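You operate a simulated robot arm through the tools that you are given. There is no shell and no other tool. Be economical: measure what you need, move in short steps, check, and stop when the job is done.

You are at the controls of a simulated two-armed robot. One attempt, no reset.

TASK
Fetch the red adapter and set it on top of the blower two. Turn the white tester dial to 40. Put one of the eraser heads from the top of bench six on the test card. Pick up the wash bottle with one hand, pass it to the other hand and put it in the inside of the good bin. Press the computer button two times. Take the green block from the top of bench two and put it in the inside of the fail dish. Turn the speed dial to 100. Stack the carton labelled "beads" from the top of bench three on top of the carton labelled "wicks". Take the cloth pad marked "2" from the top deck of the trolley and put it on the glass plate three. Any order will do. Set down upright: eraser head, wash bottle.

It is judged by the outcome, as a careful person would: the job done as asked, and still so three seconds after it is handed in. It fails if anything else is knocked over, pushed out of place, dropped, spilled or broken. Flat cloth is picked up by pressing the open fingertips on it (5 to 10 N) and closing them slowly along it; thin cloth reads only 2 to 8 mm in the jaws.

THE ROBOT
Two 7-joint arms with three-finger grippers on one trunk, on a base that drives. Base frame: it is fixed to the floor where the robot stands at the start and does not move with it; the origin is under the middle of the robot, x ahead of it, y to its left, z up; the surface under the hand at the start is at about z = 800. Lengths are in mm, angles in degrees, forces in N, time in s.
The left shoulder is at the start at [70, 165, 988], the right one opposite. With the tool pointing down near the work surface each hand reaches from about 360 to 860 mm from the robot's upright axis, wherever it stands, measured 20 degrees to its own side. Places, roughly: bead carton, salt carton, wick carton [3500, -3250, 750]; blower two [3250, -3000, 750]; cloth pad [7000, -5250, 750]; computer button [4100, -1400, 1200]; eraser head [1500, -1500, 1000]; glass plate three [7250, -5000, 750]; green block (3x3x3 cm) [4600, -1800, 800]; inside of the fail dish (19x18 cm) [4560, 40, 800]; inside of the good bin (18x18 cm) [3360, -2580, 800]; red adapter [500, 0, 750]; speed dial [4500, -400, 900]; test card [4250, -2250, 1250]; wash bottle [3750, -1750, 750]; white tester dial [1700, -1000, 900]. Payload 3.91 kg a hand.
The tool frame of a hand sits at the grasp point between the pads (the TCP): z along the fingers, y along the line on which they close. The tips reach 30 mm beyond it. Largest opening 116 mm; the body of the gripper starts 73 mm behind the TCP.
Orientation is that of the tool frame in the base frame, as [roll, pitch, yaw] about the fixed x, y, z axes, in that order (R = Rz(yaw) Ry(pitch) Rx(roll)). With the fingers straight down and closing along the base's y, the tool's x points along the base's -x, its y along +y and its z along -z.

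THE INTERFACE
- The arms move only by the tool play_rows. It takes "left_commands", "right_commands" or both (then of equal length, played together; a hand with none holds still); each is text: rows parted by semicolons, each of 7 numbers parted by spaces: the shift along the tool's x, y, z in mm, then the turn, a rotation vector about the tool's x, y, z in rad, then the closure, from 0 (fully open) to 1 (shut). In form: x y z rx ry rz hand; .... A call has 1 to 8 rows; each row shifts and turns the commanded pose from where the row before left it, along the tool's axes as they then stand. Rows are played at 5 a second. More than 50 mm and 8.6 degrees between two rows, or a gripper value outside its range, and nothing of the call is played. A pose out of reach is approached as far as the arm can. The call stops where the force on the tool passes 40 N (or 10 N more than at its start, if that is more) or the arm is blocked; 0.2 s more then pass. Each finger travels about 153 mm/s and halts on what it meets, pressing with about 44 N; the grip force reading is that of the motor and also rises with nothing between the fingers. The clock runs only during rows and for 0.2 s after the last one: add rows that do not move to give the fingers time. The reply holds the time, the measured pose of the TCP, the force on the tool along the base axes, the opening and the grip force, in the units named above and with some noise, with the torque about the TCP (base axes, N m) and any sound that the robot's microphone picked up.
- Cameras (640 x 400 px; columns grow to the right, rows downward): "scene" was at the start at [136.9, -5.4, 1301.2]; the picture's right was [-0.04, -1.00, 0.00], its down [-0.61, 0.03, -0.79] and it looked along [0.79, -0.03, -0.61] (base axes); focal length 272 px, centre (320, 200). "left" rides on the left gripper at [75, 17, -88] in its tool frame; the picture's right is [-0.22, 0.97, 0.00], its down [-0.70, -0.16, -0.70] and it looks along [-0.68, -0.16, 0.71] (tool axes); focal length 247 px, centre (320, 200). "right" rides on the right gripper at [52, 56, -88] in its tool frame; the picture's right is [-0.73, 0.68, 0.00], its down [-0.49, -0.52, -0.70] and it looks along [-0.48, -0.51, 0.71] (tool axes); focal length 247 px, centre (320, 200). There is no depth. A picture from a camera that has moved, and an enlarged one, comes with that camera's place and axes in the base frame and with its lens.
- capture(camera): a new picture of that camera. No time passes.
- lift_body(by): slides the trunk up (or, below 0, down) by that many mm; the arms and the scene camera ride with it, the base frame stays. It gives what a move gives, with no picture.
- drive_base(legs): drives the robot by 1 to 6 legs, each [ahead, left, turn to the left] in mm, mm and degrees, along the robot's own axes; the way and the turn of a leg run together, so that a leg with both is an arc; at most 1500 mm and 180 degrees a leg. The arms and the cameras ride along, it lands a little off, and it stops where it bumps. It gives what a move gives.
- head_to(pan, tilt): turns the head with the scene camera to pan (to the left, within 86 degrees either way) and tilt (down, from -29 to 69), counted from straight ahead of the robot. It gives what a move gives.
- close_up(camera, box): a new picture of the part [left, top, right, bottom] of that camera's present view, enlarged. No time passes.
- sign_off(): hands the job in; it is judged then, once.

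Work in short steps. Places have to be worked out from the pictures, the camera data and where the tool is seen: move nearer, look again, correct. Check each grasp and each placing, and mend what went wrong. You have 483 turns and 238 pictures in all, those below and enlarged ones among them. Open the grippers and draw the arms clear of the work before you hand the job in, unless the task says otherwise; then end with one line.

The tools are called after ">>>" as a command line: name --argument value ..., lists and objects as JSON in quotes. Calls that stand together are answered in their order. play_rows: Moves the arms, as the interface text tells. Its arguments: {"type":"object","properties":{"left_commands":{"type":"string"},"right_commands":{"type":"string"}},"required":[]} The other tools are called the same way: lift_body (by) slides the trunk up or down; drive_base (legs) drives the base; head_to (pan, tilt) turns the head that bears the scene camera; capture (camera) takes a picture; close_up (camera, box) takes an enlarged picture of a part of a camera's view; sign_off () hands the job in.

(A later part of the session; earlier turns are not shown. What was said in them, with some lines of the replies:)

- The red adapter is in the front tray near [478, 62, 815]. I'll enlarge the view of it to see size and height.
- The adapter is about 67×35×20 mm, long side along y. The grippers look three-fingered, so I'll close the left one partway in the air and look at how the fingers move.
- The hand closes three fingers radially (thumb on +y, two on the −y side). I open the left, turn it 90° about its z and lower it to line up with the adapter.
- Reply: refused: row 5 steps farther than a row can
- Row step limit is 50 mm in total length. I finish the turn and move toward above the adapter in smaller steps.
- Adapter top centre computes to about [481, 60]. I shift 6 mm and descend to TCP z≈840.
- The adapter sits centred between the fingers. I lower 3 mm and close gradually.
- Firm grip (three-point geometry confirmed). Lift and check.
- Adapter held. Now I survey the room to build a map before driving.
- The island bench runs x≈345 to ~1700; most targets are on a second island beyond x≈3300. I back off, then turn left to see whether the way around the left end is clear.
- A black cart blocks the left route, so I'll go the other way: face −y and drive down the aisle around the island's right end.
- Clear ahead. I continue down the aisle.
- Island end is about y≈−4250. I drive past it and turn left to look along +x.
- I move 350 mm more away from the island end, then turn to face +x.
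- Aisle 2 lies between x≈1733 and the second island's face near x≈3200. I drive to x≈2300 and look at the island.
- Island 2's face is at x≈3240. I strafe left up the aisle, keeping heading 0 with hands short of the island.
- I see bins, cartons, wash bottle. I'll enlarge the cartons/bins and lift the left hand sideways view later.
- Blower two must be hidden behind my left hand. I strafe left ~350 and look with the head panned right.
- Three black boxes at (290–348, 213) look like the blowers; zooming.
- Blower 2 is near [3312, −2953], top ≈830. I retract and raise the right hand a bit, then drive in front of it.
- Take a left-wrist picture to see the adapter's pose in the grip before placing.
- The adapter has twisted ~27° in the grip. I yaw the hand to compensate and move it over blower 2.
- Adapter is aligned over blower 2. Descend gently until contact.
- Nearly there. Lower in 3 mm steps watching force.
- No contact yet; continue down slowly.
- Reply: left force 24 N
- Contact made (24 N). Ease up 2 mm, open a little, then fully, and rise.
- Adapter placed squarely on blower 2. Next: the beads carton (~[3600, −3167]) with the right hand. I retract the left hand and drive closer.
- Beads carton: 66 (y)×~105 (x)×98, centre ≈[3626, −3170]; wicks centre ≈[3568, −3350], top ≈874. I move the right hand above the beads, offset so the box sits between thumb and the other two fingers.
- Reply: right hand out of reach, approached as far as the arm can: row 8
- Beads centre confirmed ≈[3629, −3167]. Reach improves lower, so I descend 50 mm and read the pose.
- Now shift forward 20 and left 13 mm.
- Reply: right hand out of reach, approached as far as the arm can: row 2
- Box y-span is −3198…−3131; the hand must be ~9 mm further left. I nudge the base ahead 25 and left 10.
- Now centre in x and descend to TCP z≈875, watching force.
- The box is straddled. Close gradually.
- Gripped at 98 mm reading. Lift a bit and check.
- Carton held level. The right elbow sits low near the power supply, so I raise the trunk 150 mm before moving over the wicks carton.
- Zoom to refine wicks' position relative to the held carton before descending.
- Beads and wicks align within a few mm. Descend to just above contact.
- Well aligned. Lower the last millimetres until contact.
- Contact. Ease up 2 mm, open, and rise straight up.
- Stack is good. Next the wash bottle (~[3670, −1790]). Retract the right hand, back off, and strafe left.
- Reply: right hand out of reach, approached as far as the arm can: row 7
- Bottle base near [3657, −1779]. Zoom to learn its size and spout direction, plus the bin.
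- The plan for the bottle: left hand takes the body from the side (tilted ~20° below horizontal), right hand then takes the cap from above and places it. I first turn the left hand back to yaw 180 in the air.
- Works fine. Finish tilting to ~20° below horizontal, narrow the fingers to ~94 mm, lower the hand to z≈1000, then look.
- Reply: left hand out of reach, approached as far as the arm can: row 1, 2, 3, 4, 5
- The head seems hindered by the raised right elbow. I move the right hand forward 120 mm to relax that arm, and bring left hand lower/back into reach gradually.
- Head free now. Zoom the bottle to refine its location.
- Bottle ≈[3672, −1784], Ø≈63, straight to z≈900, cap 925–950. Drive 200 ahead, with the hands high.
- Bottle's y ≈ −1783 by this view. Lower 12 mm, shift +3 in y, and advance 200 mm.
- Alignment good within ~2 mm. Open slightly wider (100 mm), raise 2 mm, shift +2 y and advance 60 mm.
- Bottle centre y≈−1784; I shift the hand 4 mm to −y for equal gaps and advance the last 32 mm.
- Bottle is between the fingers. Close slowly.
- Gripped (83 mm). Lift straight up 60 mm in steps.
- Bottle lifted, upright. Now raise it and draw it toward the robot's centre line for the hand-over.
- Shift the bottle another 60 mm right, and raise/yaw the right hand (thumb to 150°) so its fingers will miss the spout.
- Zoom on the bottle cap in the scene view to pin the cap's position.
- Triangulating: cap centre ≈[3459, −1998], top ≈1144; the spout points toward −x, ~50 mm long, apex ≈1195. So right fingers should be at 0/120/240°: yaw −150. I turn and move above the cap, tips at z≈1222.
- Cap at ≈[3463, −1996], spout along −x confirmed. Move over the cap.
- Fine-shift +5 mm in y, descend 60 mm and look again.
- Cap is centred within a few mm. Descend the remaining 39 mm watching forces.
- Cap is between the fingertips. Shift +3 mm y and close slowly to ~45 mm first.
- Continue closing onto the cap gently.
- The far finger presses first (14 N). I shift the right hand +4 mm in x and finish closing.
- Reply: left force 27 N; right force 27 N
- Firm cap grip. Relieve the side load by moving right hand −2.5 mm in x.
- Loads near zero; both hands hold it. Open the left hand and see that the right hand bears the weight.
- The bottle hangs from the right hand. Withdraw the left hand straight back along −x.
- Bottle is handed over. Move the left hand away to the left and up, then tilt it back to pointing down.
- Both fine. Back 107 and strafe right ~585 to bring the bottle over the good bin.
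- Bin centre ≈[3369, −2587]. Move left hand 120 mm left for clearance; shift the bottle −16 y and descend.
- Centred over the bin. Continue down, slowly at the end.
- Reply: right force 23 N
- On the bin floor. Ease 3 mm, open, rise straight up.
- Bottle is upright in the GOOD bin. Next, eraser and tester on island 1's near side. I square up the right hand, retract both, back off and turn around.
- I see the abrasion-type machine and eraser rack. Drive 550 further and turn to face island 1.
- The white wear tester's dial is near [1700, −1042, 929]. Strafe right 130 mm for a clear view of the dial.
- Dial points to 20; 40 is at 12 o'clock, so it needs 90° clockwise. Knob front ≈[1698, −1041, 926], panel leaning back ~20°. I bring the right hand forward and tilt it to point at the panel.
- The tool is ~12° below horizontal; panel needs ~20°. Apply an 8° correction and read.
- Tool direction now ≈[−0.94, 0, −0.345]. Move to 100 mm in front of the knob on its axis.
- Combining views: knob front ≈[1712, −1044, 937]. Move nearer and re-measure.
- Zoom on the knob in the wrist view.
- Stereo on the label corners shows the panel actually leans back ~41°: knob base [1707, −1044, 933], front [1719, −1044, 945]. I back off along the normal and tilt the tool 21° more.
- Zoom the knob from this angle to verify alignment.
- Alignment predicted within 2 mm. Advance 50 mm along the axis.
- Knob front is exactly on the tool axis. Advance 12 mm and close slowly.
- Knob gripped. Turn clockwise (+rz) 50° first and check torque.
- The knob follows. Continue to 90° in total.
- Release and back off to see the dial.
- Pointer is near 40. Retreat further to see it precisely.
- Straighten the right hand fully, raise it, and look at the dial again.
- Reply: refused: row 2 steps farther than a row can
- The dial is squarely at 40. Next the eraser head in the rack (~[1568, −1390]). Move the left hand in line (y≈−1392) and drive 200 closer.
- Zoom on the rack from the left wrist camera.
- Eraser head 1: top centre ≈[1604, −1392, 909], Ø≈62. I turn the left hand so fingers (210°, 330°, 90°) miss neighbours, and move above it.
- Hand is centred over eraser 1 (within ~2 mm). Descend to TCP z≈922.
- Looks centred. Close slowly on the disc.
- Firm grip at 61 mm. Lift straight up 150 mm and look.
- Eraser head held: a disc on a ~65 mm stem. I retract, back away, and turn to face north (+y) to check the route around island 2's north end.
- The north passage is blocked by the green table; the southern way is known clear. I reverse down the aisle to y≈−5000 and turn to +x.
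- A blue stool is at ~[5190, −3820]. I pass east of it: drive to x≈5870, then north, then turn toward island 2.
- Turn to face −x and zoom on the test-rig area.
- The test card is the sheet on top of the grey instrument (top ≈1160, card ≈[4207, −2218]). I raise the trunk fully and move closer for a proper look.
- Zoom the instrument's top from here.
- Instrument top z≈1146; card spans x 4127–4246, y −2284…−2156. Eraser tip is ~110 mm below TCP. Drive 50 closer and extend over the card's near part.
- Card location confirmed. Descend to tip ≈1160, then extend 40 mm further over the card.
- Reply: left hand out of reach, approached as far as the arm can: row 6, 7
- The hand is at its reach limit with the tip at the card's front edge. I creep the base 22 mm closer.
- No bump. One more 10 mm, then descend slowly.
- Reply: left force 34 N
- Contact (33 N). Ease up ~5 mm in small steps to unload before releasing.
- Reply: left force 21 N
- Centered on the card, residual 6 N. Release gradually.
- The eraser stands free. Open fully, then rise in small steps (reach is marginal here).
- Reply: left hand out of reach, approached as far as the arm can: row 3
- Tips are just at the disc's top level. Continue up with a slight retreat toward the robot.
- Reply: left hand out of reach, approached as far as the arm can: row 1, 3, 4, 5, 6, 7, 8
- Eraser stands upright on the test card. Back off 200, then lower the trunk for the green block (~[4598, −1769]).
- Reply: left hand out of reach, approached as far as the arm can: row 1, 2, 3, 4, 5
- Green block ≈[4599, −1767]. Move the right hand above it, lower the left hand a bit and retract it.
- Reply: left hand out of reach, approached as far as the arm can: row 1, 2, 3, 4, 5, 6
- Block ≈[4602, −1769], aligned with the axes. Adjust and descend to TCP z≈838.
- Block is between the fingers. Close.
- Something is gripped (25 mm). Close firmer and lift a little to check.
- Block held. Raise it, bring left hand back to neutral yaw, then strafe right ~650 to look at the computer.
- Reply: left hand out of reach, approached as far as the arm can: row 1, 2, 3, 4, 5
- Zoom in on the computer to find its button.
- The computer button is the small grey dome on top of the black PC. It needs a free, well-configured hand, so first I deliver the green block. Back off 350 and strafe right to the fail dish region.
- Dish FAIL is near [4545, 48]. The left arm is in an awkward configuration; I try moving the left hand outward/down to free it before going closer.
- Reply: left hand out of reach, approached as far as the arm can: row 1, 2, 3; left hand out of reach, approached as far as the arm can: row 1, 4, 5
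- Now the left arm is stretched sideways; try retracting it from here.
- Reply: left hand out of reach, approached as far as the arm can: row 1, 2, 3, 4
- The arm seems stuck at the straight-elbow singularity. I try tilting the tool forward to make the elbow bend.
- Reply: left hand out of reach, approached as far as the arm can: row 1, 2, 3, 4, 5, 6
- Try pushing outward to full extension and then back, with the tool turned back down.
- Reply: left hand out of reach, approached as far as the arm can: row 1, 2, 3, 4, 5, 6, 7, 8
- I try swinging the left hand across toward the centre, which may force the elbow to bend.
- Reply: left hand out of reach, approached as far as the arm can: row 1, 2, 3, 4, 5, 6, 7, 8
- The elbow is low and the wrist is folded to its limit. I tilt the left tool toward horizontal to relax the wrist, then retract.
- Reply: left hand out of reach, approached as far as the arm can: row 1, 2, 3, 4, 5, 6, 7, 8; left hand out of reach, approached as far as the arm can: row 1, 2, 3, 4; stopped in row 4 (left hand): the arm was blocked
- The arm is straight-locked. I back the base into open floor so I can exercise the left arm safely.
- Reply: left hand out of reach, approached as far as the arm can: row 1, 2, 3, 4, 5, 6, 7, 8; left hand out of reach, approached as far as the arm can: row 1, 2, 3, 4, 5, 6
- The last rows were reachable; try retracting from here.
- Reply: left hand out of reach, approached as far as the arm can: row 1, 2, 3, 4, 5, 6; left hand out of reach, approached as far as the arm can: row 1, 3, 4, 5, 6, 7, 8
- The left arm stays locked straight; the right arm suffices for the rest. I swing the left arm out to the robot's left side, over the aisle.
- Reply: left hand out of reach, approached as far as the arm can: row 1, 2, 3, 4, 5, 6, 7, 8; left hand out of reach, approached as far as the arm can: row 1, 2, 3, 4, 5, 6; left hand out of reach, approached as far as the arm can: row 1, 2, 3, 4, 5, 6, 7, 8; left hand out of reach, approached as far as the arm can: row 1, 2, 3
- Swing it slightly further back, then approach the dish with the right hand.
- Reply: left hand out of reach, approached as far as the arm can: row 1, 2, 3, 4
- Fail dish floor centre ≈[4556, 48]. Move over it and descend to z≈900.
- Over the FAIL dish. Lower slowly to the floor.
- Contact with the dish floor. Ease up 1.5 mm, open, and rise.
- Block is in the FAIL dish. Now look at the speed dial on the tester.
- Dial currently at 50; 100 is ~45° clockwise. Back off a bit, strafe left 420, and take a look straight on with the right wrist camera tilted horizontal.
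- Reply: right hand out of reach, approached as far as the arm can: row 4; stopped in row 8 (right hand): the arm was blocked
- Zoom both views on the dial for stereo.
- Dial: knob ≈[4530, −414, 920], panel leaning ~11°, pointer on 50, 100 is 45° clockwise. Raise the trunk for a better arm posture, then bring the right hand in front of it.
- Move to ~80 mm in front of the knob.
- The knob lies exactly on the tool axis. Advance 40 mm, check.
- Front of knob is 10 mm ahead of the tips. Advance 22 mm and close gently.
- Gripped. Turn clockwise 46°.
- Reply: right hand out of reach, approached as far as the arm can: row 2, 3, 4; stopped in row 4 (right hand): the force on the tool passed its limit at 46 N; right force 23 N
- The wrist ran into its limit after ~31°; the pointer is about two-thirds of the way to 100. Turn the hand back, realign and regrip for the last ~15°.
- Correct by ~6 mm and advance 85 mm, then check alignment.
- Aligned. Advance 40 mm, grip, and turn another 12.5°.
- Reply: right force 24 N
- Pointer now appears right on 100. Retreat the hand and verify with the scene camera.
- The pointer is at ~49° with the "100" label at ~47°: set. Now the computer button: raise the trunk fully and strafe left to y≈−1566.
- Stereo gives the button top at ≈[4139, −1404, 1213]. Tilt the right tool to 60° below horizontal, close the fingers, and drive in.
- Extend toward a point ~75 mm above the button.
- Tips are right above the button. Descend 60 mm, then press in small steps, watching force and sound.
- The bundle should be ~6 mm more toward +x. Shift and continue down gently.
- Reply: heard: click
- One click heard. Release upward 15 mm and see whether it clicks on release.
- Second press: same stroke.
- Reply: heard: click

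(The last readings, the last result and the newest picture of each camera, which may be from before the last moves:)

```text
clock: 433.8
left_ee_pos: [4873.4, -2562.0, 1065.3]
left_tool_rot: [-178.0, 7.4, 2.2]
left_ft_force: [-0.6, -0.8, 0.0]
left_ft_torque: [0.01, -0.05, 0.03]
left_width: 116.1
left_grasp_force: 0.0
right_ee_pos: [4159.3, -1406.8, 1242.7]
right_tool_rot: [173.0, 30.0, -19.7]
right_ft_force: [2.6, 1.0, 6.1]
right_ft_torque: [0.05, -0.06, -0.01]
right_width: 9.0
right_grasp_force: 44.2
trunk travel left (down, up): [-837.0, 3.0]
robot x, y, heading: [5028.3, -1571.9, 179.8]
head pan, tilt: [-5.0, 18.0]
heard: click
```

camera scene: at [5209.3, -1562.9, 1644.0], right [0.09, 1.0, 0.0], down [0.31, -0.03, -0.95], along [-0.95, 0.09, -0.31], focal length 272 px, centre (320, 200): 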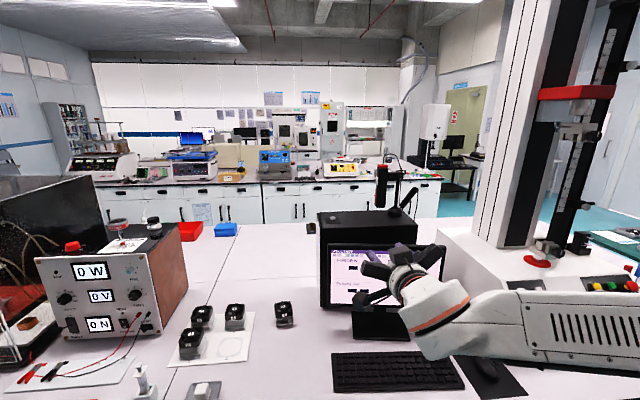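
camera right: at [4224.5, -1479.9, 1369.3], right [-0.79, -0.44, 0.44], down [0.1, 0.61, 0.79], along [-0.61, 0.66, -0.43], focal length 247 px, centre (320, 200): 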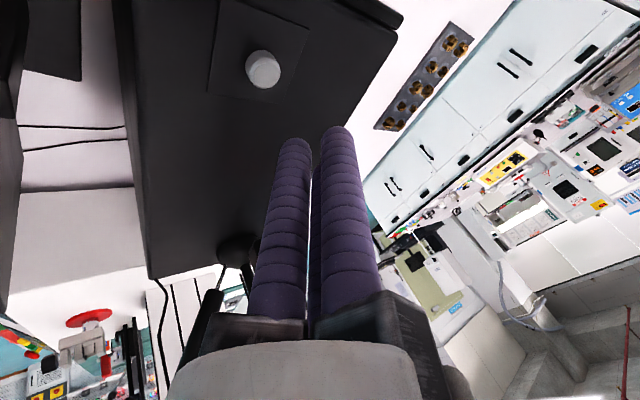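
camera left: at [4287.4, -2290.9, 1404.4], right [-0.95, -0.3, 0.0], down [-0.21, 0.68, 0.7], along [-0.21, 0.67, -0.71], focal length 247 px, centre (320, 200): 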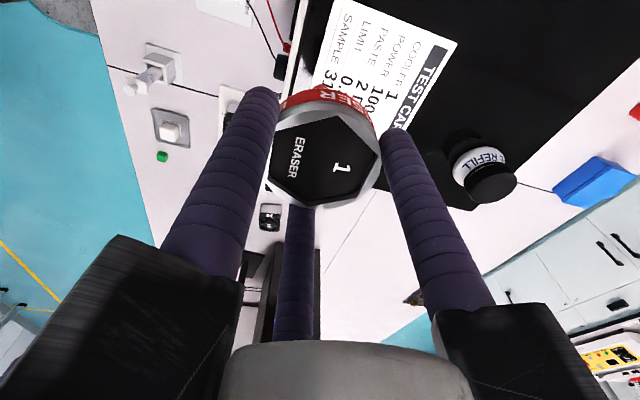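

Two clicks. Release and withdraw upward, then retract the arm and back the base off.

>>> play_rows --right_commands "-5 1 -8.6 0 0 0 1; -15 3 -26 0 0 0 1; -20 4 -34 0 0 0 1; -20 4 -34 0 0 0 1; 30 -10 -20 0 0 0 1; 35 -10 -18 0 0 0 1; 35 -10 -18 0 0 0 1; 35 -10 -18 0 0 0 1"

>>> drive_base --legs '[[-500, 0, 0]]'

>>> head_to --pan 15 --tilt 20

>>> capture --camera "scene"

```text
clock: 435.6
left_ee_pos: [4876.2, -2561.9, 1067.7]
left_tool_rot: [-178.0, 7.5, 2.4]
left_ft_force: [1.6, 0.2, -0.4]
left_ft_torque: [0.0, 0.07, 0.02]
left_width: 116.2
left_grasp_force: 0.1
right_ee_pos: [4320.5, -1409.8, 1355.1]
right_tool_rot: [172.9, 29.9, -19.7]
right_ft_force: [0.2, -0.2, 0.6]
right_ft_torque: [0.0, 0.03, 0.0]
right_width: 8.9
right_grasp_force: 43.8
trunk travel left (down, up): [-837.0, 3.0]
robot x, y, heading: [5026.2, -1570.0, 180.1]
head pan, tilt: [-5.0, 18.0]
```

```text
clock: 438.5
left_ee_pos: [5369.2, -2561.7, 1066.3]
left_tool_rot: [-178.1, 7.3, 2.1]
left_ft_force: [0.6, 1.3, 0.2]
left_ft_torque: [-0.03, 0.01, -0.02]
left_width: 116.1
left_grasp_force: 0.1
right_ee_pos: [4814.8, -1409.0, 1352.8]
right_tool_rot: [172.8, 29.7, -19.8]
right_ft_force: [-1.0, 0.1, 0.6]
right_ft_torque: [-0.01, -0.02, 0.01]
right_width: 9.1
right_grasp_force: 44.1
trunk travel left (down, up): [-837.0, 3.0]
robot x, y, heading: [5520.9, -1569.0, 179.8]
head pan, tilt: [-5.0, 18.0]
```

```text
clock: 439.3
left_ee_pos: [5370.1, -2563.7, 1067.1]
left_tool_rot: [-178.0, 7.3, 2.1]
left_ft_force: [0.2, 0.4, 0.9]
left_ft_torque: [-0.02, 0.04, -0.02]
left_width: 115.8
left_grasp_force: 0.1
right_ee_pos: [4817.2, -1408.6, 1352.6]
right_tool_rot: [172.9, 29.8, -19.8]
right_ft_force: [-0.4, -0.1, 0.2]
right_ft_torque: [-0.01, 0.01, -0.01]
right_width: 9.1
right_grasp_force: 44.2
trunk travel left (down, up): [-837.0, 3.0]
robot x, y, heading: [5528.3, -1569.9, 179.8]
head pan, tilt: [15.0, 20.0]
```

```text
56 pictures are left
camera scene: at [5386.4, -1595.2, 1640.9], right [-0.25, 0.97, 0.0], down [0.33, 0.09, -0.94], along [-0.91, -0.24, -0.34], focal length 272 px, centre (320, 200)
```

scene: 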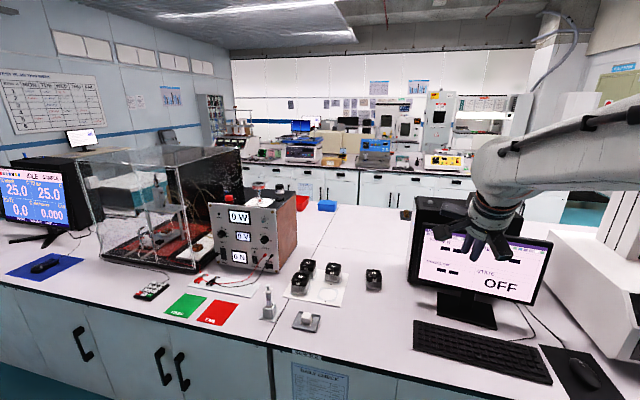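

Quick check that the eraser still stands on the test card.

>>> close_up --camera "scene" --box '[200, 160, 320, 240]'

```text
5.00 times, centred on (260, 200) of scene
camera zoom: at [5386.4, -1595.2, 1640.9], right [-0.25, 0.97, 0.0], down [0.33, 0.09, -0.94], along [-0.91, -0.24, -0.34], focal length 1362 px, centre (620, 200)
```

zoom: 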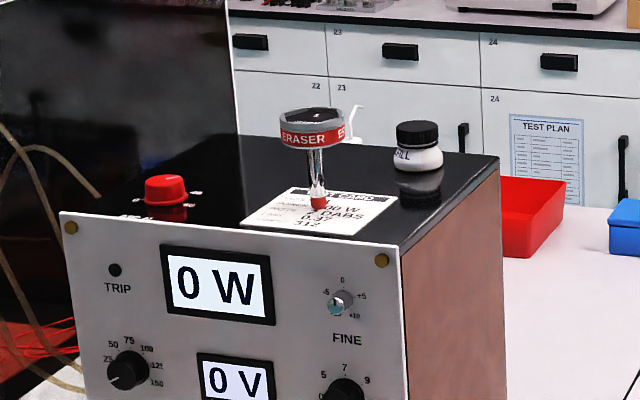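

Eraser fine. Now to the trolley: straighten the right hand, then drive south-east with the left arm swung clear.

>>> play_rows --right_commands "20 0 0 0 0.13 0 0.5; 20 0 0 0 0.13 0 0.3; 20 0 0 0 0.13 0 0; 20 0 0 0 0.13 0 0; 0 0 0 0 0 0 0"

>>> drive_base --legs '[[-270, 0, 0], [0, 0, 90]]'

>>> drive_base --legs '[[1500, 0, 0], [1500, 0, 0]]'

>>> head_to --pan 45 --tilt 18

>>> capture --camera "scene"

```text
clock: 440.5
left_ee_pos: [5370.0, -2562.6, 1065.6]
left_tool_rot: [-177.9, 7.3, 2.1]
left_ft_force: [-0.1, -0.7, -0.2]
left_ft_torque: [-0.03, 0.01, 0.0]
left_width: 116.0
left_grasp_force: 0.0
right_ee_pos: [4887.8, -1432.4, 1327.7]
right_tool_rot: [173.8, 0.1, -16.3]
right_ft_force: [-0.3, -0.5, 0.7]
right_ft_torque: [-0.01, -0.01, -0.01]
right_width: 116.0
right_grasp_force: 0.1
trunk travel left (down, up): [-837.0, 3.0]
robot x, y, heading: [5523.5, -1566.2, 179.9]
head pan, tilt: [15.0, 20.0]
```

```text
clock: 446.3
left_ee_pos: [6789.5, -1725.3, 1066.6]
left_tool_rot: [-178.2, 7.3, 92.1]
left_ft_force: [-0.1, -0.1, -0.1]
left_ft_torque: [-0.03, -0.01, -0.01]
left_width: 116.0
left_grasp_force: 0.0
right_ee_pos: [5660.0, -2209.4, 1327.7]
right_tool_rot: [174.0, 0.2, 73.8]
right_ft_force: [-0.2, 0.7, -0.6]
right_ft_torque: [0.02, -0.04, -0.03]
right_width: 116.0
right_grasp_force: 0.0
trunk travel left (down, up): [-837.0, 3.0]
robot x, y, heading: [5794.8, -1571.1, -90.4]
head pan, tilt: [15.0, 20.0]
```

```text
clock: 460.8
left_ee_pos: [6736.6, -4745.6, 1067.0]
left_tool_rot: [-178.0, 7.2, 90.9]
left_ft_force: [0.1, 0.0, -0.3]
left_ft_torque: [-0.01, 0.0, 0.02]
left_width: 116.0
left_grasp_force: 0.0
right_ee_pos: [5597.1, -5205.0, 1326.5]
right_tool_rot: [173.9, 0.3, 72.4]
right_ft_force: [0.7, 0.1, 0.5]
right_ft_torque: [-0.02, -0.04, -0.01]
right_width: 116.1
right_grasp_force: 0.1
trunk travel left (down, up): [-837.0, 3.0]
robot x, y, heading: [5748.1, -4570.3, -91.4]
head pan, tilt: [15.0, 20.0]
```

```text
clock: 461.7
left_ee_pos: [6736.5, -4745.2, 1066.9]
left_tool_rot: [-178.0, 7.2, 90.9]
left_ft_force: [-0.1, -0.3, 0.7]
left_ft_torque: [0.01, 0.02, -0.03]
left_width: 115.9
left_grasp_force: 0.1
right_ee_pos: [5597.1, -5205.2, 1327.2]
right_tool_rot: [173.9, 0.2, 72.5]
right_ft_force: [-0.7, 0.5, 0.3]
right_ft_torque: [-0.02, 0.04, -0.01]
right_width: 115.9
right_grasp_force: 0.1
trunk travel left (down, up): [-837.0, 3.0]
robot x, y, heading: [5748.6, -4566.3, -91.4]
head pan, tilt: [45.0, 18.0]
```

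```text
54 pictures are left
camera scene: at [5810.1, -4688.8, 1644.1], right [-0.72, -0.69, 0.0], down [-0.21, 0.22, -0.95], along [0.66, -0.69, -0.31], focal length 272 px, centre (320, 200)
```

scene: 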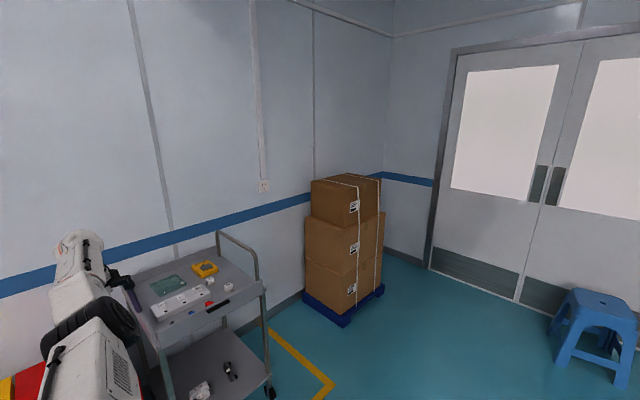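

Zoom on the trolley top.

>>> close_up --camera "scene" --box '[110, 210, 290, 400]'

```text
2.11 times, centred on (200, 305) of scene
camera zoom: at [5810.1, -4688.8, 1644.1], right [-0.72, -0.69, 0.0], down [-0.21, 0.22, -0.95], along [0.66, -0.69, -0.31], focal length 573 px, centre (573, -21)
```

zoom: 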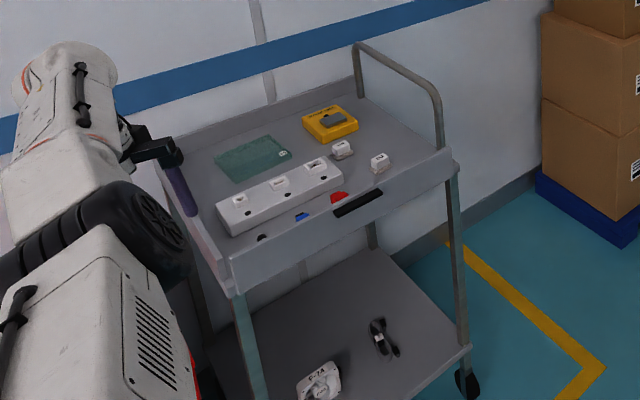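

Trolley deck spans x 6830–7270, y −5334…−4871, rimmed. Turn to heading 0, position at about [6440, −4980], and look closely.

>>> drive_base --legs '[[0, 0, 91.4], [0, -415, 0], [620, 0, 0]]'

>>> head_to --pan -8 --tilt 40

>>> capture --camera "scene"

```text
clock: 471.2
left_ee_pos: [6540.7, -4015.8, 1066.4]
left_tool_rot: [-178.0, 7.3, -179.5]
left_ft_force: [0.6, 0.2, -0.1]
left_ft_torque: [-0.02, 0.02, 0.0]
left_width: 115.9
left_grasp_force: 0.1
right_ee_pos: [6992.0, -5158.1, 1330.1]
right_tool_rot: [173.8, 0.2, 162.1]
right_ft_force: [0.3, -0.4, -0.4]
right_ft_torque: [-0.01, 0.03, 0.0]
right_width: 115.7
right_grasp_force: 0.1
trunk travel left (down, up): [-837.0, 3.0]
robot x, y, heading: [6359.3, -5001.5, -1.8]
head pan, tilt: [45.0, 18.0]
```

```text
clock: 472.4
left_ee_pos: [6542.1, -4015.9, 1065.6]
left_tool_rot: [-177.9, 7.2, -179.5]
left_ft_force: [-0.6, 0.0, -0.4]
left_ft_torque: [-0.01, -0.02, 0.03]
left_width: 116.2
left_grasp_force: 0.0
right_ee_pos: [6993.5, -5159.6, 1326.6]
right_tool_rot: [173.9, 0.2, 162.1]
right_ft_force: [0.1, 0.8, -0.9]
right_ft_torque: [0.02, -0.02, -0.01]
right_width: 115.9
right_grasp_force: 0.1
trunk travel left (down, up): [-837.0, 3.0]
robot x, y, heading: [6353.7, -5003.8, -1.8]
head pan, tilt: [-8.0, 40.0]
```

```text
52 pictures are left
camera scene: at [6492.1, -5021.9, 1609.5], right [-0.17, -0.99, 0.0], down [-0.63, 0.11, -0.77], along [0.76, -0.13, -0.64], focal length 272 px, centre (320, 200)
```

scene: 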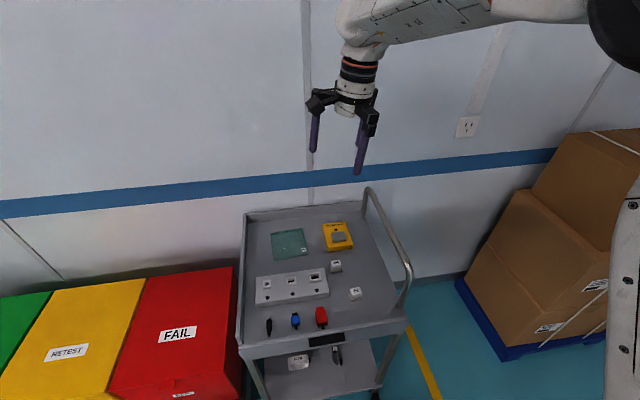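

>>> close_up --camera "scene" --box '[240, 210, 400, 350]'

```text
2.86 times, centred on (320, 280) of scene
camera zoom: at [6492.1, -5021.9, 1609.5], right [-0.17, -0.99, 0.0], down [-0.63, 0.11, -0.77], along [0.76, -0.13, -0.64], focal length 778 px, centre (320, -29)
```

zoom: 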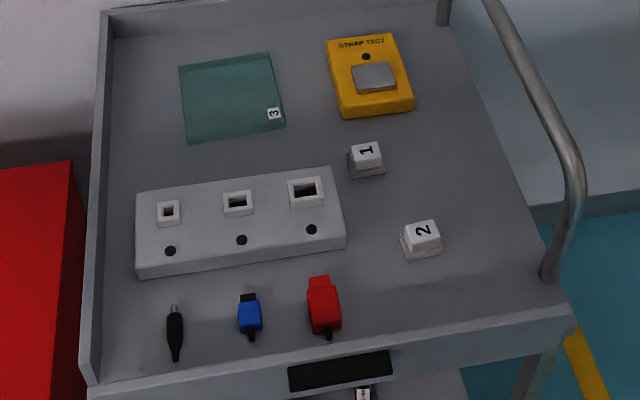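

Glass plate 3 is at upper left; pads 1 and 2 are small white-topped pads at the right. Straighten heading, move 100 ahead, lower the trunk 290.

>>> drive_base --legs '[[0, 0, 1.8], [100, 0, 0]]'

>>> lift_body --by -280

>>> play_rows --right_commands "0 0 0 0.105 0 0.14 0; 0 0 0 0 0 0.14 0; 0 0 0 0 0 0 0"

>>> capture --camera "right"

```text
clock: 474.0
left_ee_pos: [6607.1, -4010.5, 1066.6]
left_tool_rot: [-177.9, 7.4, -177.8]
left_ft_force: [0.3, -0.7, -1.2]
left_ft_torque: [0.02, -0.06, 0.0]
left_width: 116.1
left_grasp_force: 0.0
right_ee_pos: [7095.3, -5140.6, 1328.6]
right_tool_rot: [173.9, 0.3, 163.9]
right_ft_force: [-0.2, 0.5, -0.1]
right_ft_torque: [0.01, -0.02, 0.01]
right_width: 116.1
right_grasp_force: 0.1
trunk travel left (down, up): [-837.0, 3.0]
robot x, y, heading: [6456.5, -5004.0, -0.1]
head pan, tilt: [-8.0, 40.0]
```

```text
clock: 476.8
left_ee_pos: [6611.0, -4011.1, 786.8]
left_tool_rot: [-178.1, 7.3, -177.7]
left_ft_force: [-0.2, 0.3, 0.1]
left_ft_torque: [-0.01, -0.02, 0.0]
left_width: 116.1
left_grasp_force: 0.0
right_ee_pos: [7097.4, -5139.0, 1048.5]
right_tool_rot: [173.7, 0.2, 164.0]
right_ft_force: [0.3, 0.1, 0.2]
right_ft_torque: [0.01, 0.01, 0.05]
right_width: 116.1
right_grasp_force: 0.0
trunk travel left (down, up): [-557.0, 283.0]
robot x, y, heading: [6460.5, -5002.2, -0.2]
head pan, tilt: [-8.0, 40.0]
```

```text
refused: row 1 steps farther than a row can; nothing moved
```

```text
50 pictures are left
camera right: at [7058.5, -5080.2, 1140.2], right [0.89, 0.45, 0.08], down [0.3, -0.71, 0.64], along [0.34, -0.55, -0.76], focal length 247 px, centre (320, 200)
```

right: 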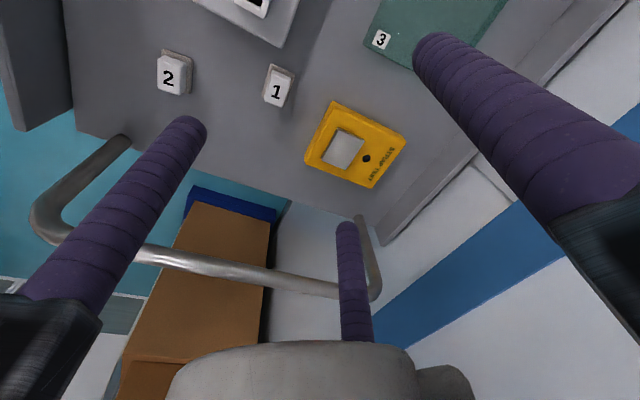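

Pad 2 top ≈[6956, −5219, 801]. Zoom to judge its thickness and orientation.

>>> close_up --camera "right" --box '[130, 30, 310, 130]'

```text
3.56 times, centred on (220, 80) of right
camera zoom: at [7058.5, -5080.2, 1140.2], right [0.89, 0.45, 0.08], down [0.3, -0.71, 0.64], along [0.34, -0.55, -0.76], focal length 878 px, centre (676, 627)
```

zoom: 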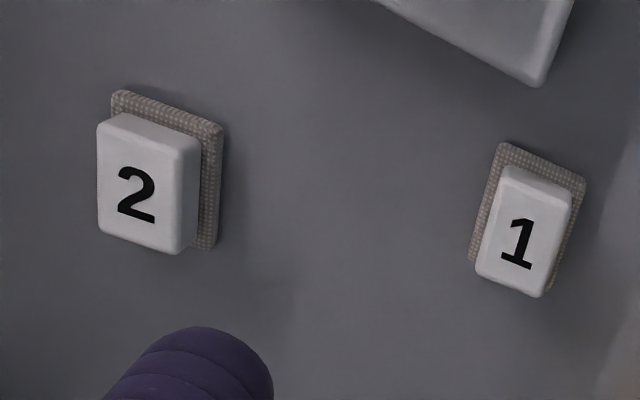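

Pad 2: a white block 27 (x)×38 (y) mm on a cloth base, centre [6955, −5221]. Rotate the right hand to close along x (thumb toward robot).

>>> play_rows --right_commands "0 0 0 0.11 0 0 0.3; 0 0 0 0 0 -0.1425 0.45; 0 0 0 0 0 -0.1425 0.45; 0 0 0 0 0 -0.1425 0.45; 0 0 0 0 0 -0.1425 0.45; 0 0 0 0 0 -0.1425 0.45; 0 0 0 0 0 -0.1425 0.45; 0 0 0 0 0 -0.1425 0.45"

>>> play_rows --right_commands "0 0 0 0 0 -0.1425 0.45; 0 0 0 0 0 -0.1425 0.45; 0 0 0 0 0 -0.1425 0.45; 0 0 0 0 0 -0.1425 0.45; 0 0 0 0 0 -0.1425 0.45; 0 0 0 0 0 -0.1425 0.45; 0 0 0 0 0 0 0.45"

```text
clock: 478.6
left_ee_pos: [6610.2, -4010.6, 785.3]
left_tool_rot: [-177.9, 7.4, -177.7]
left_ft_force: [-1.0, 0.2, -0.1]
left_ft_torque: [0.04, -0.03, 0.01]
left_width: 116.0
left_grasp_force: 0.0
right_ee_pos: [7097.6, -5138.5, 1047.8]
right_tool_rot: [-179.8, 0.0, -138.9]
right_ft_force: [-0.5, -0.2, -0.6]
right_ft_torque: [-0.03, 0.01, 0.03]
right_width: 64.2
right_grasp_force: 0.0
trunk travel left (down, up): [-557.0, 283.0]
robot x, y, heading: [6454.4, -5003.1, -0.2]
head pan, tilt: [-8.0, 40.0]
```

```text
clock: 480.2
left_ee_pos: [6609.6, -4010.9, 786.7]
left_tool_rot: [-178.0, 7.3, -177.7]
left_ft_force: [0.4, 0.3, -0.1]
left_ft_torque: [-0.04, -0.02, -0.01]
left_width: 116.0
left_grasp_force: 0.0
right_ee_pos: [7097.4, -5139.4, 1048.3]
right_tool_rot: [-179.9, -0.2, -89.9]
right_ft_force: [0.0, 0.7, 0.4]
right_ft_torque: [-0.01, 0.0, -0.02]
right_width: 63.8
right_grasp_force: 0.1
trunk travel left (down, up): [-557.0, 283.0]
robot x, y, heading: [6458.2, -5004.2, 0.1]
head pan, tilt: [-8.0, 40.0]
```

Rotated. Move above the pad and descend to z≈900, then look.

>>> play_rows --right_commands "20.5 34 0 0 0 0 0.45; 20.5 34 0 0 0 0 0.45; 20.5 34 0 0 0 0 0.45; 20.5 34 0 0 0 0 0.45; 0 0 40 0 0 0 0.45; 0 0 40 0 0 0 0.45; 0 0 40 0 0 0 0.45; 0 0 28 0 0 0 0.45"

>>> capture --camera "right"

```text
clock: 482.0
left_ee_pos: [6609.9, -4011.3, 786.2]
left_tool_rot: [-178.0, 7.3, -177.7]
left_ft_force: [-0.3, -0.9, -0.3]
left_ft_torque: [-0.03, 0.0, 0.03]
left_width: 115.9
left_grasp_force: 0.0
right_ee_pos: [6961.4, -5220.0, 899.2]
right_tool_rot: [-179.9, -0.1, -89.9]
right_ft_force: [-0.1, -0.6, -0.1]
right_ft_torque: [-0.01, -0.01, 0.0]
right_width: 64.0
right_grasp_force: 0.1
trunk travel left (down, up): [-557.0, 283.0]
robot x, y, heading: [6457.5, -5003.6, 0.3]
head pan, tilt: [-8.0, 40.0]
```

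```text
48 pictures are left
camera right: at [6904.9, -5272.9, 986.4], right [-0.68, 0.73, 0.0], down [0.52, 0.49, 0.7], along [0.51, 0.47, -0.71], focal length 247 px, centre (320, 200)
```

right: 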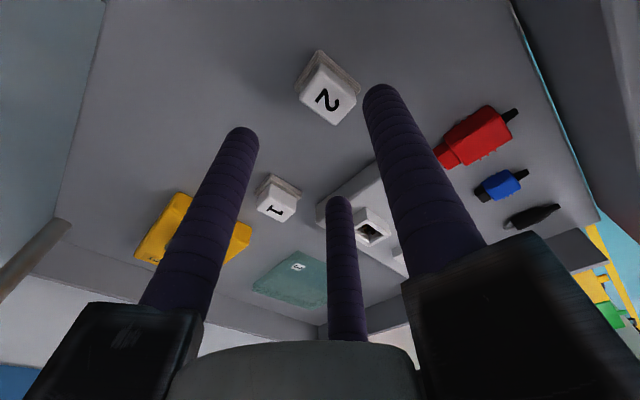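

Well aligned. Descend, last part slowly with force check.

>>> play_rows --right_commands "-2 0 30 0 0 0 0.45; 0 0 30 0 0 0 0.45; 0 0 12 0 0 0 0.45; 0 0 4 0 0 0 0.45; 0 0 4 0 0 0 0.45; 0 0 0 0 0 0 0.45"

>>> capture --camera "right"

```text
clock: 483.4
left_ee_pos: [6610.2, -4011.4, 786.2]
left_tool_rot: [-178.0, 7.3, -177.7]
left_ft_force: [-0.1, -0.4, 0.1]
left_ft_torque: [0.0, -0.01, 0.0]
left_width: 116.1
left_grasp_force: 0.1
right_ee_pos: [6961.9, -5218.1, 819.8]
right_tool_rot: [-179.8, -0.2, -90.1]
right_ft_force: [0.4, 0.4, 0.1]
right_ft_torque: [0.02, 0.01, 0.01]
right_width: 63.6
right_grasp_force: 0.1
trunk travel left (down, up): [-557.0, 283.0]
robot x, y, heading: [6455.3, -5007.5, -0.1]
head pan, tilt: [-8.0, 40.0]
```

```text
47 pictures are left
camera right: at [6904.0, -5271.6, 906.7], right [-0.68, 0.73, 0.0], down [0.52, 0.49, 0.7], along [0.51, 0.47, -0.71], focal length 247 px, centre (320, 200)
```

right: 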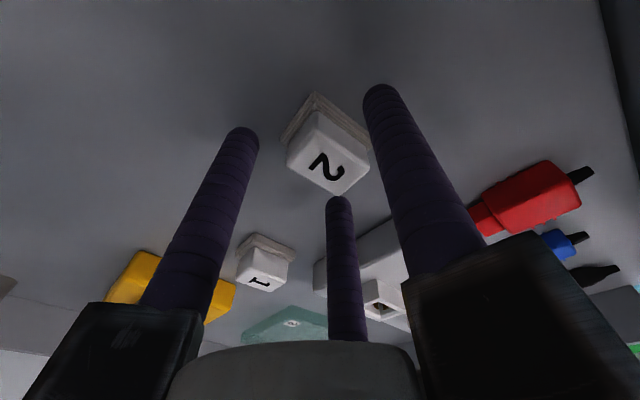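

Block is between the fingers. Close gradually.

>>> play_rows --right_commands "0 0 0 0 0 0 0.52; 0 0 0 0 0 0 0.58; 0 0 0 0 0 0 0.64; 0 0 0 0 0 0 0.7; 0 0 0 0 0 0 0.76; 0 0 0 0 0 0 0.82; 0 0 0 0 0 0 0.85"

>>> capture --camera "right"

```text
clock: 485.0
left_ee_pos: [6610.1, -4010.2, 785.2]
left_tool_rot: [-178.0, 7.2, -177.7]
left_ft_force: [0.2, 0.2, 0.3]
left_ft_torque: [0.01, 0.04, -0.03]
left_width: 116.1
left_grasp_force: 0.0
right_ee_pos: [6960.8, -5218.7, 821.0]
right_tool_rot: [-179.8, -0.1, -90.0]
right_ft_force: [-0.5, -0.9, 0.2]
right_ft_torque: [0.01, 0.0, 0.03]
right_width: 31.2
right_grasp_force: 43.9
trunk travel left (down, up): [-557.0, 283.0]
robot x, y, heading: [6461.6, -5006.9, 0.0]
head pan, tilt: [-8.0, 40.0]
```

```text
46 pictures are left
camera right: at [6903.9, -5271.6, 906.8], right [-0.68, 0.73, 0.0], down [0.52, 0.49, 0.7], along [0.51, 0.47, -0.71], focal length 247 px, centre (320, 200)
```

right: 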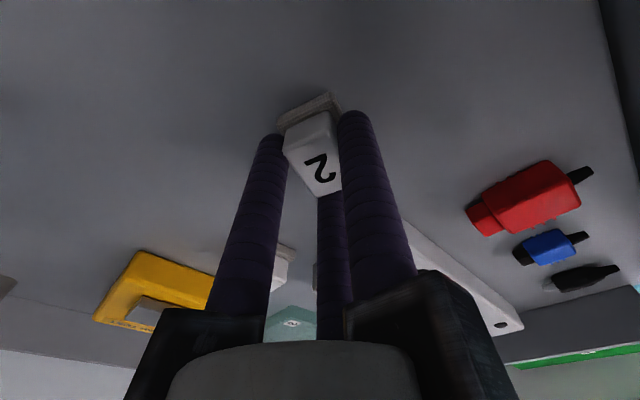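

Gripped. Lift 120 mm and check.

>>> play_rows --right_commands "0 0 -15 0 0 0 0.9; 0 0 -35 0 0 0 0.9; 0 0 -35 0 0 0 0.9; 0 0 -35 0 0 0 0.9; 0 0 0 0 0 0 0.9"

>>> capture --camera "right"

>>> capture --camera "scene"

```text
clock: 486.2
left_ee_pos: [6610.1, -4010.5, 786.7]
left_tool_rot: [-178.1, 7.3, -177.7]
left_ft_force: [0.1, 0.7, -1.0]
left_ft_torque: [0.0, 0.04, -0.03]
left_width: 116.0
left_grasp_force: 0.1
right_ee_pos: [6963.2, -5219.5, 939.6]
right_tool_rot: [-179.9, -0.1, -90.0]
right_ft_force: [0.3, -0.8, -1.2]
right_ft_torque: [0.03, -0.02, 0.0]
right_width: 31.1
right_grasp_force: 44.4
trunk travel left (down, up): [-557.0, 283.0]
robot x, y, heading: [6457.6, -5003.0, 0.1]
head pan, tilt: [-8.0, 40.0]
```

```text
45 pictures are left
camera right: at [6904.8, -5272.3, 1026.8], right [-0.68, 0.73, 0.0], down [0.52, 0.49, 0.7], along [0.51, 0.47, -0.71], focal length 247 px, centre (320, 200)
```

right: 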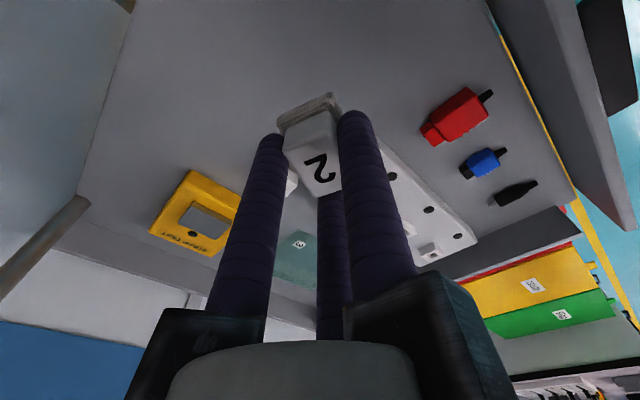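

```text
44 pictures are left
camera scene: at [6592.7, -5018.1, 1329.4], right [-0.14, -0.99, 0.0], down [-0.64, 0.09, -0.77], along [0.76, -0.11, -0.64], focal length 272 px, centre (320, 200)
```

scene: 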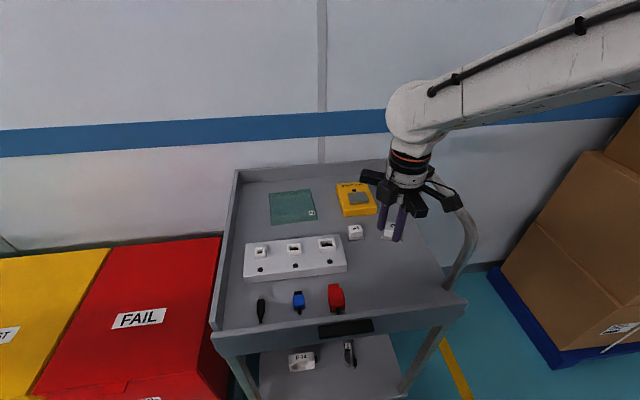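

Pad held. Glass plate 3 centre ≈[7225, −5023], plate x 7160–7290. Move over it at this height.

>>> play_rows --right_commands "-28 -35.6 0 0 0 0 0.9; -28 -35.6 0 0 0 0 0.9; -28 -35.6 0 0 0 0 0.9; -28 -35.6 0 0 0 0 0.9; -28 -35.6 0 0 0 0 0.9; -28 -35.6 0 0 0 0 0.9; -28 -35.6 0 0 0 0 0.9; 0 0 0 0 0 0 0.9"

>>> capture --camera "right"

>>> close_up --camera "scene" --box '[230, 150, 380, 270]'

```text
clock: 488.0
left_ee_pos: [6609.0, -4010.9, 787.3]
left_tool_rot: [-178.0, 7.4, -177.7]
left_ft_force: [-0.9, -0.2, 0.5]
left_ft_torque: [-0.01, -0.01, -0.02]
left_width: 116.3
left_grasp_force: 0.1
right_ee_pos: [7210.4, -5024.6, 939.9]
right_tool_rot: [-179.8, -0.3, -90.1]
right_ft_force: [-0.5, -0.5, -0.8]
right_ft_torque: [0.03, -0.01, 0.0]
right_width: 31.0
right_grasp_force: 43.6
trunk travel left (down, up): [-557.0, 283.0]
robot x, y, heading: [6455.3, -5004.7, 0.2]
head pan, tilt: [-8.0, 40.0]
```

```text
43 pictures are left
camera right: at [7152.2, -5076.9, 1027.0], right [-0.68, 0.73, 0.0], down [0.52, 0.49, 0.7], along [0.51, 0.47, -0.71], focal length 247 px, centre (320, 200)
```

right: 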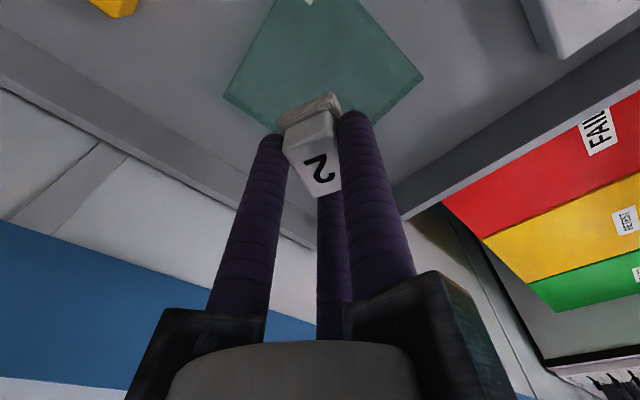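

```text
3.33 times, centred on (305, 210) of scene
camera zoom: at [6590.8, -5019.0, 1329.6], right [-0.14, -0.99, 0.0], down [-0.64, 0.09, -0.77], along [0.76, -0.11, -0.64], focal length 908 px, centre (370, 167)
```

zoom: 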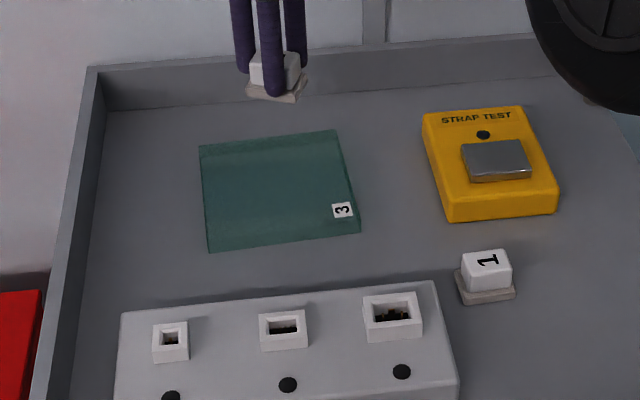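

Pad is centred above the glass. Descend; contact expected near TCP z≈825.

>>> play_rows --right_commands "-3 -4 40 0 0 0 0.9; 0 0 40 0 0 0 0.9; 0 0 20 0 0 0 0.9; 0 0 5 0 0 0 0.9; 0 0 3 0 0 0 0.9; 0 0 0 0 0 0 0.9"

>>> close_up --camera "scene" --box '[230, 150, 380, 270]'

```text
clock: 489.4
left_ee_pos: [6609.4, -4010.9, 785.2]
left_tool_rot: [-177.9, 7.5, -177.8]
left_ft_force: [0.4, -0.6, -0.2]
left_ft_torque: [-0.01, 0.0, -0.03]
left_width: 116.0
left_grasp_force: 0.2
right_ee_pos: [7214.6, -5020.1, 835.1]
right_tool_rot: [-179.6, -0.1, -90.0]
right_ft_force: [2.9, -0.3, 15.0]
right_ft_torque: [0.01, 0.1, 0.0]
right_width: 30.9
right_grasp_force: 44.2
trunk travel left (down, up): [-557.0, 283.0]
robot x, y, heading: [6457.2, -5004.1, 0.0]
head pan, tilt: [-8.0, 40.0]
```

```text
3.33 times, centred on (305, 210) of scene
camera zoom: at [6590.5, -5017.8, 1329.9], right [-0.14, -0.99, 0.0], down [-0.64, 0.09, -0.77], along [0.76, -0.11, -0.64], focal length 908 px, centre (370, 167)
```

zoom: 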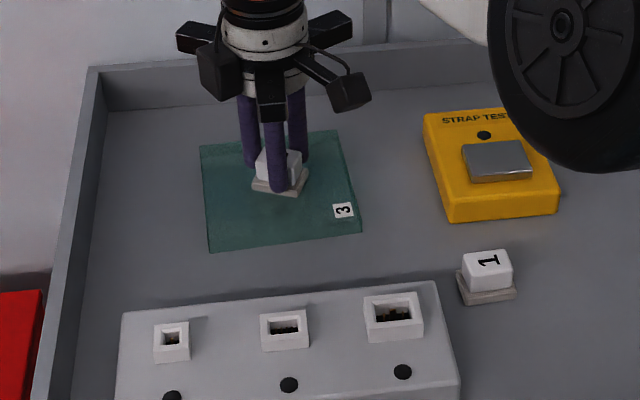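

Contact (15 N), pad well within plate 3. Ease up 1.3 mm, open and rise.

>>> play_rows --right_commands "0 0 -1.3 0 0 0 0.85; 0 0 0 0 0 0 0.68; 0 0 0 0 0 0 0.6; 0 0 0 0 0 0 0.5; 0 0 -15 0 0 0 0.5; 0 0 -40 0 0 0 0.5; 0 0 -45 0 0 0 0.3; 0 0 -45 0 0 0 0.1"

>>> close_up --camera "scene" --box '[230, 150, 380, 270]'

```text
clock: 491.2
left_ee_pos: [6609.4, -4010.2, 786.7]
left_tool_rot: [-178.0, 7.3, -177.6]
left_ft_force: [0.0, -0.2, 0.2]
left_ft_torque: [0.01, -0.04, 0.0]
left_width: 116.3
left_grasp_force: 0.0
right_ee_pos: [7213.6, -5018.7, 979.8]
right_tool_rot: [-179.8, -0.2, -90.0]
right_ft_force: [0.6, 0.3, 0.1]
right_ft_torque: [0.0, 0.0, -0.02]
right_width: 104.4
right_grasp_force: 0.0
trunk travel left (down, up): [-557.0, 283.0]
robot x, y, heading: [6455.8, -5002.6, 0.0]
head pan, tilt: [-8.0, 40.0]
```

```text
3.33 times, centred on (305, 210) of scene
camera zoom: at [6591.3, -5017.8, 1329.5], right [-0.14, -0.99, 0.0], down [-0.64, 0.09, -0.77], along [0.76, -0.11, -0.64], focal length 908 px, centre (370, 167)
```

zoom: 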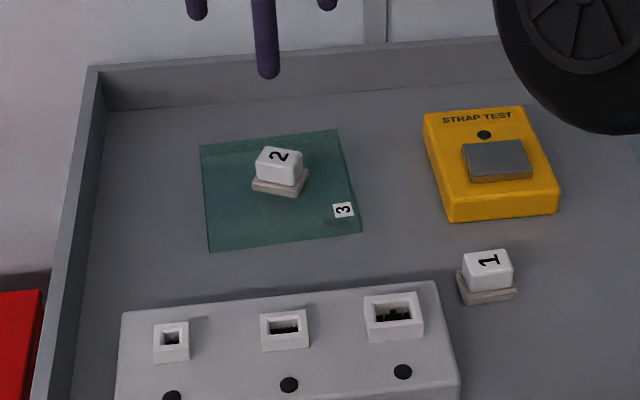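

All placed. Back the base away so both arms are clear.

>>> drive_base --legs '[[-600, 0, 0]]'

>>> play_rows --right_commands "0 0 0 0 0 0 0; 0 0 0 0 0 0 0; 0 0 0 0 0 0 0"

>>> capture --camera "scene"

```text
clock: 494.6
left_ee_pos: [6016.7, -4010.8, 785.9]
left_tool_rot: [-178.0, 7.3, -178.0]
left_ft_force: [-0.3, -0.7, -0.1]
left_ft_torque: [-0.01, -0.02, -0.02]
left_width: 116.2
left_grasp_force: 0.0
right_ee_pos: [6617.7, -5021.7, 979.8]
right_tool_rot: [-179.7, -0.2, -90.2]
right_ft_force: [-0.9, 0.2, 0.0]
right_ft_torque: [0.01, 0.01, -0.03]
right_width: 104.5
right_grasp_force: 0.1
trunk travel left (down, up): [-557.0, 283.0]
robot x, y, heading: [5862.5, -5002.8, -0.2]
head pan, tilt: [-8.0, 40.0]
```

```text
clock: 495.4
left_ee_pos: [6017.8, -4011.1, 787.4]
left_tool_rot: [-178.0, 7.3, -178.0]
left_ft_force: [0.1, -0.1, 0.3]
left_ft_torque: [-0.01, 0.03, 0.01]
left_width: 115.8
left_grasp_force: 0.1
right_ee_pos: [6616.3, -5022.6, 978.9]
right_tool_rot: [-179.8, -0.2, -90.3]
right_ft_force: [0.2, 0.0, 0.1]
right_ft_torque: [0.0, 0.02, -0.01]
right_width: 115.7
right_grasp_force: 0.0
trunk travel left (down, up): [-557.0, 283.0]
robot x, y, heading: [5860.2, -5005.4, -0.2]
head pan, tilt: [-8.0, 40.0]
```

```text
39 pictures are left
camera scene: at [5995.0, -5017.2, 1329.4], right [-0.14, -0.99, 0.0], down [-0.64, 0.09, -0.77], along [0.76, -0.11, -0.64], focal length 272 px, centre (320, 200)
```

scene: 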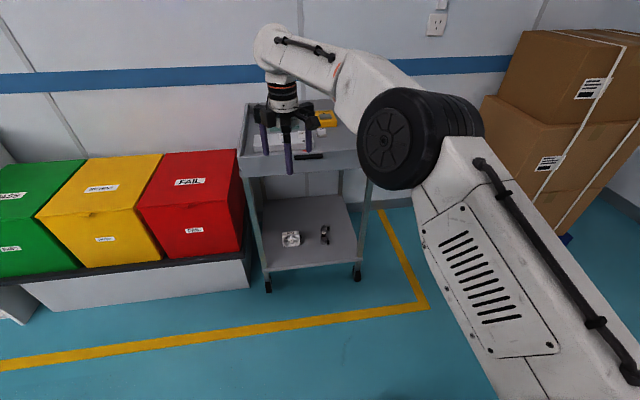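

Everything asked has been done and checked, the grippers are open and the arms are clear of the work, so I hand the job in.

>>> sign_off

```text
The job is handed in.
```

All nine tasks are finished and handed in: the placed items and both dials were confirmed in pictures, and the two button presses by the clicks.
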